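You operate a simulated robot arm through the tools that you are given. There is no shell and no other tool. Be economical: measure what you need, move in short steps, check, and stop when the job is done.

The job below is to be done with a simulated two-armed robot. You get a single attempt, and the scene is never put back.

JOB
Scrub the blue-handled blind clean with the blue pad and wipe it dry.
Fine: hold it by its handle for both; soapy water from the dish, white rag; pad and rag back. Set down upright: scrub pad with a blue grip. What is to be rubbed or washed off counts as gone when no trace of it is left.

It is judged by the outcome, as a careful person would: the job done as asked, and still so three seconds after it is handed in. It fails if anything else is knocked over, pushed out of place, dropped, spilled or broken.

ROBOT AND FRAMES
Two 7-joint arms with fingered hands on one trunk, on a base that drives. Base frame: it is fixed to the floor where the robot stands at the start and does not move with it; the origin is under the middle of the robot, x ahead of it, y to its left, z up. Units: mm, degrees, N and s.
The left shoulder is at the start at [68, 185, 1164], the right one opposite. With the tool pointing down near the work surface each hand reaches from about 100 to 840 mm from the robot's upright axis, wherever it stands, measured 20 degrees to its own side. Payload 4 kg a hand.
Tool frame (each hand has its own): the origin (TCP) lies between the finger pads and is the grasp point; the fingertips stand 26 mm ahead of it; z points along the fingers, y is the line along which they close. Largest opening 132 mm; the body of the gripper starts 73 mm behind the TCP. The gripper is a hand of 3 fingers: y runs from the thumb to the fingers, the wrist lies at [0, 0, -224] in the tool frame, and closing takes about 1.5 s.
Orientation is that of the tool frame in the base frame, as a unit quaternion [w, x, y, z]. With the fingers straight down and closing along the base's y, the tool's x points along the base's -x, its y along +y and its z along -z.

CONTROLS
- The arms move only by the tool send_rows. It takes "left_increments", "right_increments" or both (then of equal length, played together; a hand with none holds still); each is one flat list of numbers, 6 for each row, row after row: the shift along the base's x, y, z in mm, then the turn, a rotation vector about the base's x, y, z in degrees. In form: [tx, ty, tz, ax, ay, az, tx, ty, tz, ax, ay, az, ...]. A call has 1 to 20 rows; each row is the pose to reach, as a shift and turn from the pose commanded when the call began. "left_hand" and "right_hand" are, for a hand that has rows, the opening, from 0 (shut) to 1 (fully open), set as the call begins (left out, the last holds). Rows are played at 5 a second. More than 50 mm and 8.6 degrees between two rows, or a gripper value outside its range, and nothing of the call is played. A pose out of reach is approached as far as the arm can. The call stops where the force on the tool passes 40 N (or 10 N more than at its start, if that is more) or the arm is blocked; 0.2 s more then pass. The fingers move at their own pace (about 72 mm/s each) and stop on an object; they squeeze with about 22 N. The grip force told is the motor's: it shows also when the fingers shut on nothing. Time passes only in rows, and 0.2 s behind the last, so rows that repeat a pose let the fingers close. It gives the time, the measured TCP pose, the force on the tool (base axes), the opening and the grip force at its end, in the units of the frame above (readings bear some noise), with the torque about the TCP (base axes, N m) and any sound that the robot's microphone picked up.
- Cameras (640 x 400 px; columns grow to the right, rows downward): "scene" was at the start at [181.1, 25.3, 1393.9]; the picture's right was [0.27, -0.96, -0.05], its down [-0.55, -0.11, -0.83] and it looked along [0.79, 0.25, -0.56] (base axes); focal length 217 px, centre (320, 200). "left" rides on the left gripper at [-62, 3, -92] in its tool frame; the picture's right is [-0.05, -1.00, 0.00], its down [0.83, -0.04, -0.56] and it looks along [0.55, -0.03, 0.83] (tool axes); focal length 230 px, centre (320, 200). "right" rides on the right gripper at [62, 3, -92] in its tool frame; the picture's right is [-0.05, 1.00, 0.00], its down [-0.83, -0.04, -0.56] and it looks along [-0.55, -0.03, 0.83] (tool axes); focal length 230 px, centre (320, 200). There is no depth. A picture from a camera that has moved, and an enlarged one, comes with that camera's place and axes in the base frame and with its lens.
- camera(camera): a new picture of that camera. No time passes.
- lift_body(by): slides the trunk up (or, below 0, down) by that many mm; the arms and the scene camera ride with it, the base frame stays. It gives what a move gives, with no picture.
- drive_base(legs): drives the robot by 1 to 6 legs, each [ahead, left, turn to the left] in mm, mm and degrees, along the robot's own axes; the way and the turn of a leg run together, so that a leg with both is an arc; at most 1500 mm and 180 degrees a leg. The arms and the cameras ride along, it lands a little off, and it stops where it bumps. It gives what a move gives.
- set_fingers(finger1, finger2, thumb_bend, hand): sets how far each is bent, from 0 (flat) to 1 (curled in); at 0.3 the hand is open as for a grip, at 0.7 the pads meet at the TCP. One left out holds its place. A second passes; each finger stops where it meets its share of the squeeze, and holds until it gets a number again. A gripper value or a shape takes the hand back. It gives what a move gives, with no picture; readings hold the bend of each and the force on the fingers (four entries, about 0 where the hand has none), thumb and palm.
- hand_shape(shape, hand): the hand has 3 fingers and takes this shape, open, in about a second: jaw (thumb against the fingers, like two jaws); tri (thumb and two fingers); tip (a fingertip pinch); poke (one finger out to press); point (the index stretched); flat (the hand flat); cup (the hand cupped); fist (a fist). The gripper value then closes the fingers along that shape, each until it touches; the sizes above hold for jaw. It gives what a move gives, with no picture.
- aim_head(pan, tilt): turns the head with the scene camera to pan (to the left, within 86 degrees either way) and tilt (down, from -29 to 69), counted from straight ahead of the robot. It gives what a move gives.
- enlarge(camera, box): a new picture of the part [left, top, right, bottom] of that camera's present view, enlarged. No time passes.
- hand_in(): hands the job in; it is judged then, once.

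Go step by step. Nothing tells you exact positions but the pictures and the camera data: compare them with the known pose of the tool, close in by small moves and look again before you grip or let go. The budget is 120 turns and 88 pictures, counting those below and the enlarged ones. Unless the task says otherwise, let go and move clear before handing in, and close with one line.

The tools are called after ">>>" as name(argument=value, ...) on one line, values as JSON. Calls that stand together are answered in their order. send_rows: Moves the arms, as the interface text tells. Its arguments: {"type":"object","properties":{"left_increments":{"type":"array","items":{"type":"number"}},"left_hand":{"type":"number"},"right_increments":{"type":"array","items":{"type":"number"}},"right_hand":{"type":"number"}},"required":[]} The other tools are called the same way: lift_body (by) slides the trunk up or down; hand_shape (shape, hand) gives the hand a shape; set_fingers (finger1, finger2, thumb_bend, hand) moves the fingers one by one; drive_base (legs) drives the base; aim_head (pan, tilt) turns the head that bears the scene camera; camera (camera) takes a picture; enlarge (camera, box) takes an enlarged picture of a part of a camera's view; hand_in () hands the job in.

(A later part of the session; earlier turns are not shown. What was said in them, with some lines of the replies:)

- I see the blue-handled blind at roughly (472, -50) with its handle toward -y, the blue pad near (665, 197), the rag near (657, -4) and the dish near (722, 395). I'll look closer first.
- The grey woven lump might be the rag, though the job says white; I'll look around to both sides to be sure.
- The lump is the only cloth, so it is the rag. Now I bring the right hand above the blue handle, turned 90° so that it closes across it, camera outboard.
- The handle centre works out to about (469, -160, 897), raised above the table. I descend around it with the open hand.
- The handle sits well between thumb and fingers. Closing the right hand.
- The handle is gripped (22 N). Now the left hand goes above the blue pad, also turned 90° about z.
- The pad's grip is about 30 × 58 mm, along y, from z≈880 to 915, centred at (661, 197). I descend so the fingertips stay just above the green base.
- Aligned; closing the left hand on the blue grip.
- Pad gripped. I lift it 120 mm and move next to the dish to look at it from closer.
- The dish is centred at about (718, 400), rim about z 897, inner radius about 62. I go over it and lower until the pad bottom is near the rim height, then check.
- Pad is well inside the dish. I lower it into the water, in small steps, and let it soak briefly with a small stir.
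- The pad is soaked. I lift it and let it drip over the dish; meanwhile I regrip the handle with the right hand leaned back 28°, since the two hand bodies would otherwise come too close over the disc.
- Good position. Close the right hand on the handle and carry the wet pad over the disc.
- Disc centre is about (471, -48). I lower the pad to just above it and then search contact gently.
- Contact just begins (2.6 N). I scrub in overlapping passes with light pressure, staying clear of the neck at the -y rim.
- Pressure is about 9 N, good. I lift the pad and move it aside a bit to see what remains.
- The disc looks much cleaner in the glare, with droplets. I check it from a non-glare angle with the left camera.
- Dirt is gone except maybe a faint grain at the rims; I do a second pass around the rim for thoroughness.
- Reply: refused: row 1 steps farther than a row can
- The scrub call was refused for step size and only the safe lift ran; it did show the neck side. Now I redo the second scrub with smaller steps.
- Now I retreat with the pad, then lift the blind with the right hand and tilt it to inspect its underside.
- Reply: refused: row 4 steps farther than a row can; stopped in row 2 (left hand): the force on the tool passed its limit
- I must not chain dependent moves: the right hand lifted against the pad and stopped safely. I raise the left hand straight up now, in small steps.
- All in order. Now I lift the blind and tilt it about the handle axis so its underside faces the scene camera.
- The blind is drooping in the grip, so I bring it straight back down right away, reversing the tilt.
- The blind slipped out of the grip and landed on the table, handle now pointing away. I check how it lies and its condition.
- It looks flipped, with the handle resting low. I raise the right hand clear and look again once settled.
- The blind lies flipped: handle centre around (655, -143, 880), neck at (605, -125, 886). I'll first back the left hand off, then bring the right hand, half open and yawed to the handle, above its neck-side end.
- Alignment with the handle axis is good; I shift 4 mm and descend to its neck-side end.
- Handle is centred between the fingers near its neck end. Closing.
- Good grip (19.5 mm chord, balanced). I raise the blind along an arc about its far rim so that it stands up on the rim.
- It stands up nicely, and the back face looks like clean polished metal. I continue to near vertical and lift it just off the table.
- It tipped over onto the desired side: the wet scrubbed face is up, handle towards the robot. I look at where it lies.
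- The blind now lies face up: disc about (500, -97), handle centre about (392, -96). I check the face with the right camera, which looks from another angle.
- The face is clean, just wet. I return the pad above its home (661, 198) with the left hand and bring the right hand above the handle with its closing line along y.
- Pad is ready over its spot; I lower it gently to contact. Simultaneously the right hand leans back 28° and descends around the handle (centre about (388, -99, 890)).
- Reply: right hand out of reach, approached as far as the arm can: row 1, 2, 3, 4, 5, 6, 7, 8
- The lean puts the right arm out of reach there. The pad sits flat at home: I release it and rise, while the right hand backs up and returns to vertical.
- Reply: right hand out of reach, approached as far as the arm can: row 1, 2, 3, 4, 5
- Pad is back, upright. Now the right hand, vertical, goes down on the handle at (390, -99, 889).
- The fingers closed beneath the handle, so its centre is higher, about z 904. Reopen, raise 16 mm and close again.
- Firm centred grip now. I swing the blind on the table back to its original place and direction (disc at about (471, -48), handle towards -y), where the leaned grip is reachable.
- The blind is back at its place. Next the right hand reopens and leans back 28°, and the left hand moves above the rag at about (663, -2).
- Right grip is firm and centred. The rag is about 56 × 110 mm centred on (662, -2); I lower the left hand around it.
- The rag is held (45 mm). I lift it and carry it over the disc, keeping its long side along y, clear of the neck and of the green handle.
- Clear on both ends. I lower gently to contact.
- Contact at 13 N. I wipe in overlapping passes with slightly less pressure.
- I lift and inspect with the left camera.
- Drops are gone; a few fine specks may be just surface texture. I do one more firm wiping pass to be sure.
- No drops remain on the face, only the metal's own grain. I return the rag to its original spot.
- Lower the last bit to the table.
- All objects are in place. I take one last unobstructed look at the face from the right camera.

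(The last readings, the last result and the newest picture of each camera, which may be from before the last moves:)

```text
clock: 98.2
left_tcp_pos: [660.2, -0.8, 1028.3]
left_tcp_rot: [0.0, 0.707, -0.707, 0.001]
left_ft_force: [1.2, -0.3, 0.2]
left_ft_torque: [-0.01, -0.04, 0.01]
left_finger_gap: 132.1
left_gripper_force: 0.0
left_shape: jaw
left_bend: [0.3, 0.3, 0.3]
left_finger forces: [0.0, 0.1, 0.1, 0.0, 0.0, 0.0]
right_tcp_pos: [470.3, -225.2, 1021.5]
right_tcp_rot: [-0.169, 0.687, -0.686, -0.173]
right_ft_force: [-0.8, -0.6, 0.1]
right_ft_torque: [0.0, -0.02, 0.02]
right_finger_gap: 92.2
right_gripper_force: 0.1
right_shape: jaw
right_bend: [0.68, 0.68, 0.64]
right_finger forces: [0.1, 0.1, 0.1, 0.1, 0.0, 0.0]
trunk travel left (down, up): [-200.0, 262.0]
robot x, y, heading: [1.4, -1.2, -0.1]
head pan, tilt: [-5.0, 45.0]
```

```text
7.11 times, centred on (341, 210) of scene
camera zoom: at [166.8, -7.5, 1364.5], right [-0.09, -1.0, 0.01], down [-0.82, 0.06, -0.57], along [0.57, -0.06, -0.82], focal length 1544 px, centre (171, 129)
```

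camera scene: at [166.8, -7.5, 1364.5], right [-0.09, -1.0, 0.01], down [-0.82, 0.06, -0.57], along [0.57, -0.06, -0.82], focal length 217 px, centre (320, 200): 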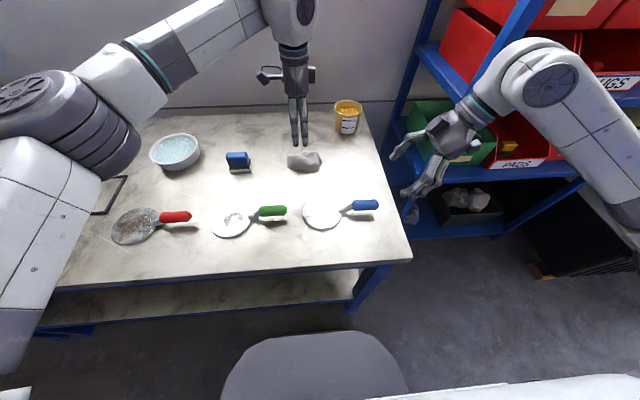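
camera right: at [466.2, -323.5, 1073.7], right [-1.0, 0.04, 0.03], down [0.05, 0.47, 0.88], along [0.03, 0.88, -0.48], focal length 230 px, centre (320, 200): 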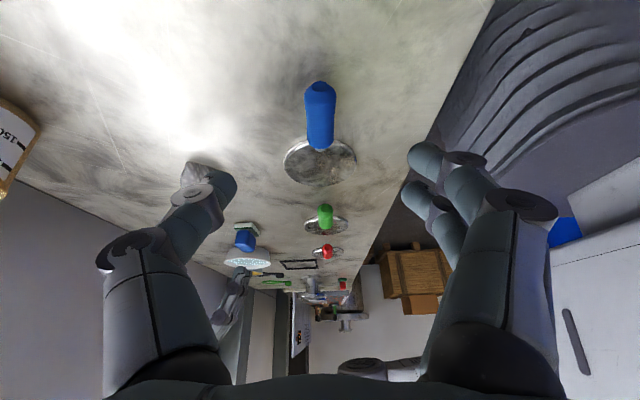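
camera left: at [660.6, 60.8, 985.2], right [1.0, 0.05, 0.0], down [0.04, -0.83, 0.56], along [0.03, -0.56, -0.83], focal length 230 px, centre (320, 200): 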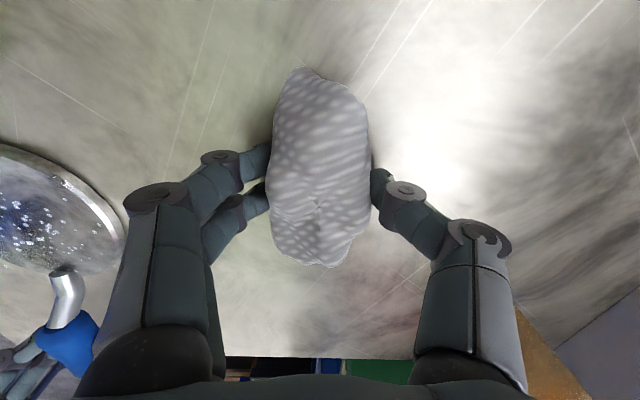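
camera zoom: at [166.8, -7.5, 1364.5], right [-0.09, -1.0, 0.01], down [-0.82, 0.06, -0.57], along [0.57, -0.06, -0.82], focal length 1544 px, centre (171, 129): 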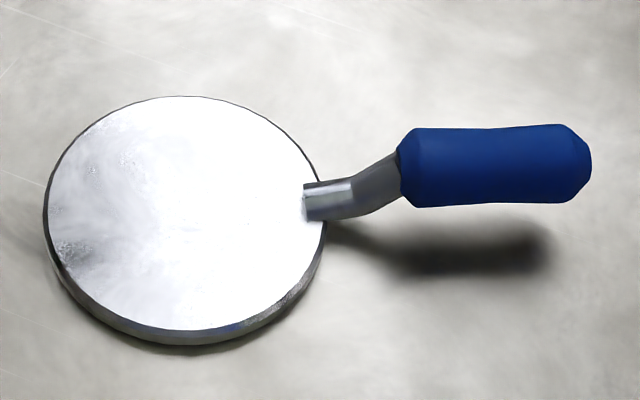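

A faint mottling shows near the +y rim; I look directly with the empty left hand's camera to tell residue from reflection.

>>> send_rows(left_increments=[-40, -5, 10, 0, 0, 0, -80, -10, 10, 0, 0, 0, -120, -20, 10, 0, 0, 0, -160, -30, 10, 0, 0, 0, -190, -50, 0, 0, 0, 0, -190, -80, -20, 0, 0, 0])

>>> enlarge(camera="left", box=[250, 30, 410, 150])

>>> enlarge(camera="right", box=[270, 120, 370, 195])

```text
clock: 99.6
left_tcp_pos: [473.1, -82.7, 1005.3]
left_tcp_rot: [0.0, 0.709, -0.706, 0.0]
left_ft_force: [-0.3, 1.0, -1.5]
left_ft_torque: [0.01, 0.03, 0.01]
left_finger_gap: 131.7
left_gripper_force: 0.0
left_shape: jaw
left_bend: [0.3, 0.3, 0.3]
left_finger forces: [0.0, 0.0, 0.0, 0.1, 0.1, 0.0]
right_tcp_pos: [472.7, -225.3, 1018.6]
right_tcp_rot: [-0.168, 0.686, -0.686, -0.173]
right_ft_force: [0.5, 0.1, -0.7]
right_ft_torque: [-0.01, 0.04, 0.02]
right_finger_gap: 92.1
right_gripper_force: 0.1
right_shape: jaw
right_bend: [0.68, 0.68, 0.64]
right_finger forces: [0.1, 0.0, 0.0, 0.0, 0.1, 0.0]
trunk travel left (down, up): [-200.0, 262.0]
robot x, y, heading: [0.8, -0.4, -0.1]
head pan, tilt: [-5.0, 45.0]
```

```text
3.33 times, centred on (330, 90) of left
camera zoom: at [471.4, -20.1, 1097.9], right [1.0, 0.05, 0.0], down [0.05, -0.83, 0.56], along [0.03, -0.56, -0.83], focal length 767 px, centre (287, 567)
```

zoom: 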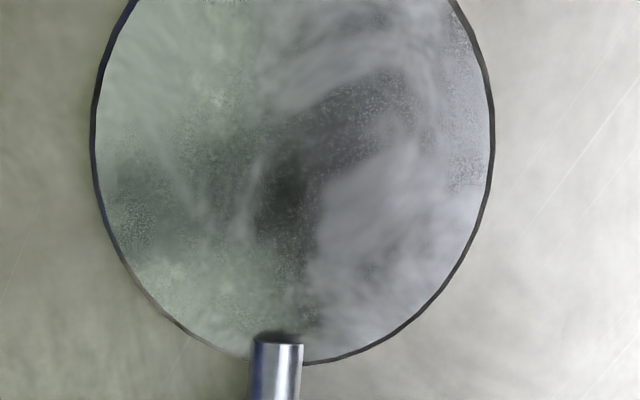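

```text
5.33 times, centred on (320, 158) of right
camera zoom: at [468.0, -324.2, 1072.2], right [-1.0, 0.05, 0.03], down [0.05, 0.47, 0.88], along [0.03, 0.88, -0.48], focal length 1227 px, centre (320, 427)
```

zoom: 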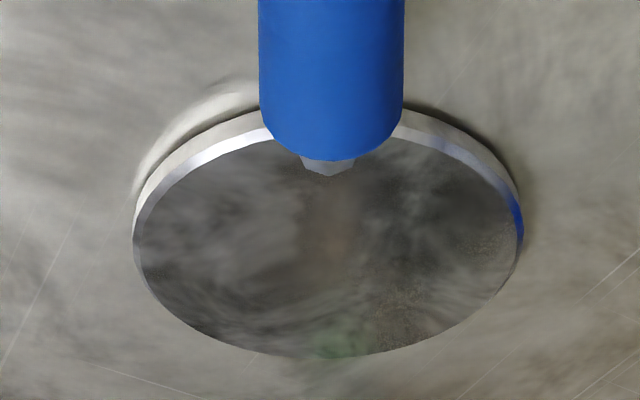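

The face shows only the metal's own grain, the same as the untouched back: clean and dry. I move both hands clear.

>>> send_rows(left_increments=[0, 10, 40, 0, 0, 0, 0, 40, 75, 0, 0, 0, 0, 80, 100, 0, 0, 0, 0, 125, 110, 0, 0, 0, 0, 170, 110, 0, 0, 0, 0, 215, 110, 0, 0, 0, 0, 260, 110, 0, 0, 0, 0, 300, 110, 0, 0, 0], right_increments=[0, 0, 20, 0, 0, 0, 0, 0, 40, 0, 0, 0, 0, 0, 60, 0, 0, 0, 0, 0, 80, 0, 0, 0, 0, 0, 90, 0, 0, 0, 0, 0, 90, 0, 0, 0, 0, 0, 90, 0, 0, 0, 0, 0, 90, 0, 0, 0])

>>> camera(camera="scene")

```text
clock: 101.4
left_tcp_pos: [470.4, 221.3, 1116.2]
left_tcp_rot: [0.001, 0.708, -0.706, 0.002]
left_ft_force: [1.1, -0.6, -0.3]
left_ft_torque: [0.03, -0.01, -0.06]
left_finger_gap: 131.8
left_gripper_force: 0.0
left_shape: jaw
left_bend: [0.3, 0.3, 0.3]
left_finger forces: [0.0, 0.1, 0.0, 0.0, 0.1, 0.0]
right_tcp_pos: [470.3, -221.8, 1109.4]
right_tcp_rot: [0.168, -0.686, 0.687, 0.172]
right_ft_force: [-0.6, 0.1, -0.9]
right_ft_torque: [-0.04, -0.06, 0.01]
right_finger_gap: 91.9
right_gripper_force: 0.1
right_shape: jaw
right_bend: [0.68, 0.68, 0.64]
right_finger forces: [0.0, 0.0, 0.0, 0.0, 0.0, 0.0]
trunk travel left (down, up): [-200.0, 262.0]
robot x, y, heading: [2.0, -0.8, -0.0]
head pan, tilt: [-5.0, 45.0]
```

```text
6 pictures are left
camera scene: at [167.2, -5.7, 1364.4], right [-0.09, -1.0, 0.02], down [-0.82, 0.06, -0.57], along [0.57, -0.06, -0.82], focal length 217 px, centre (320, 200)
```

scene: 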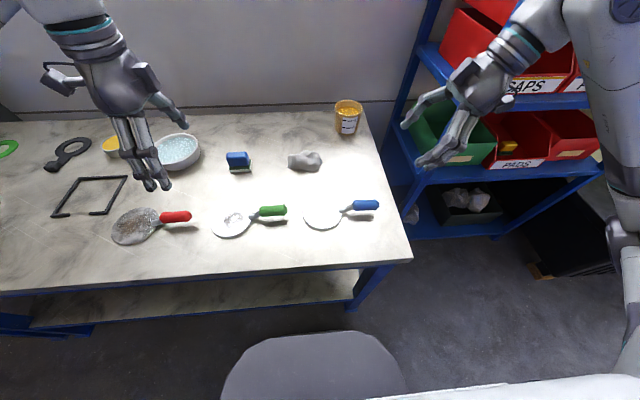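

The blind is clean and back in its place, the pad stands upright at home, the rag is back, and both hands are clear. I hand the job in.

>>> hand_in()

```text
The job is handed in.
```

I scrubbed the blue-handled blind with the soapy blue pad and wiped it dry with the rag, holding it by the handle for both. It slipped from the right hand twice between the two steps, while I lifted it to check its back and then turned it over again. It only landed on the table, and I moved it back to its place. In the last pictures no dirt or drops showed on its face. The pad is upright where it was, the rag is back, and nothing else was disturbed.
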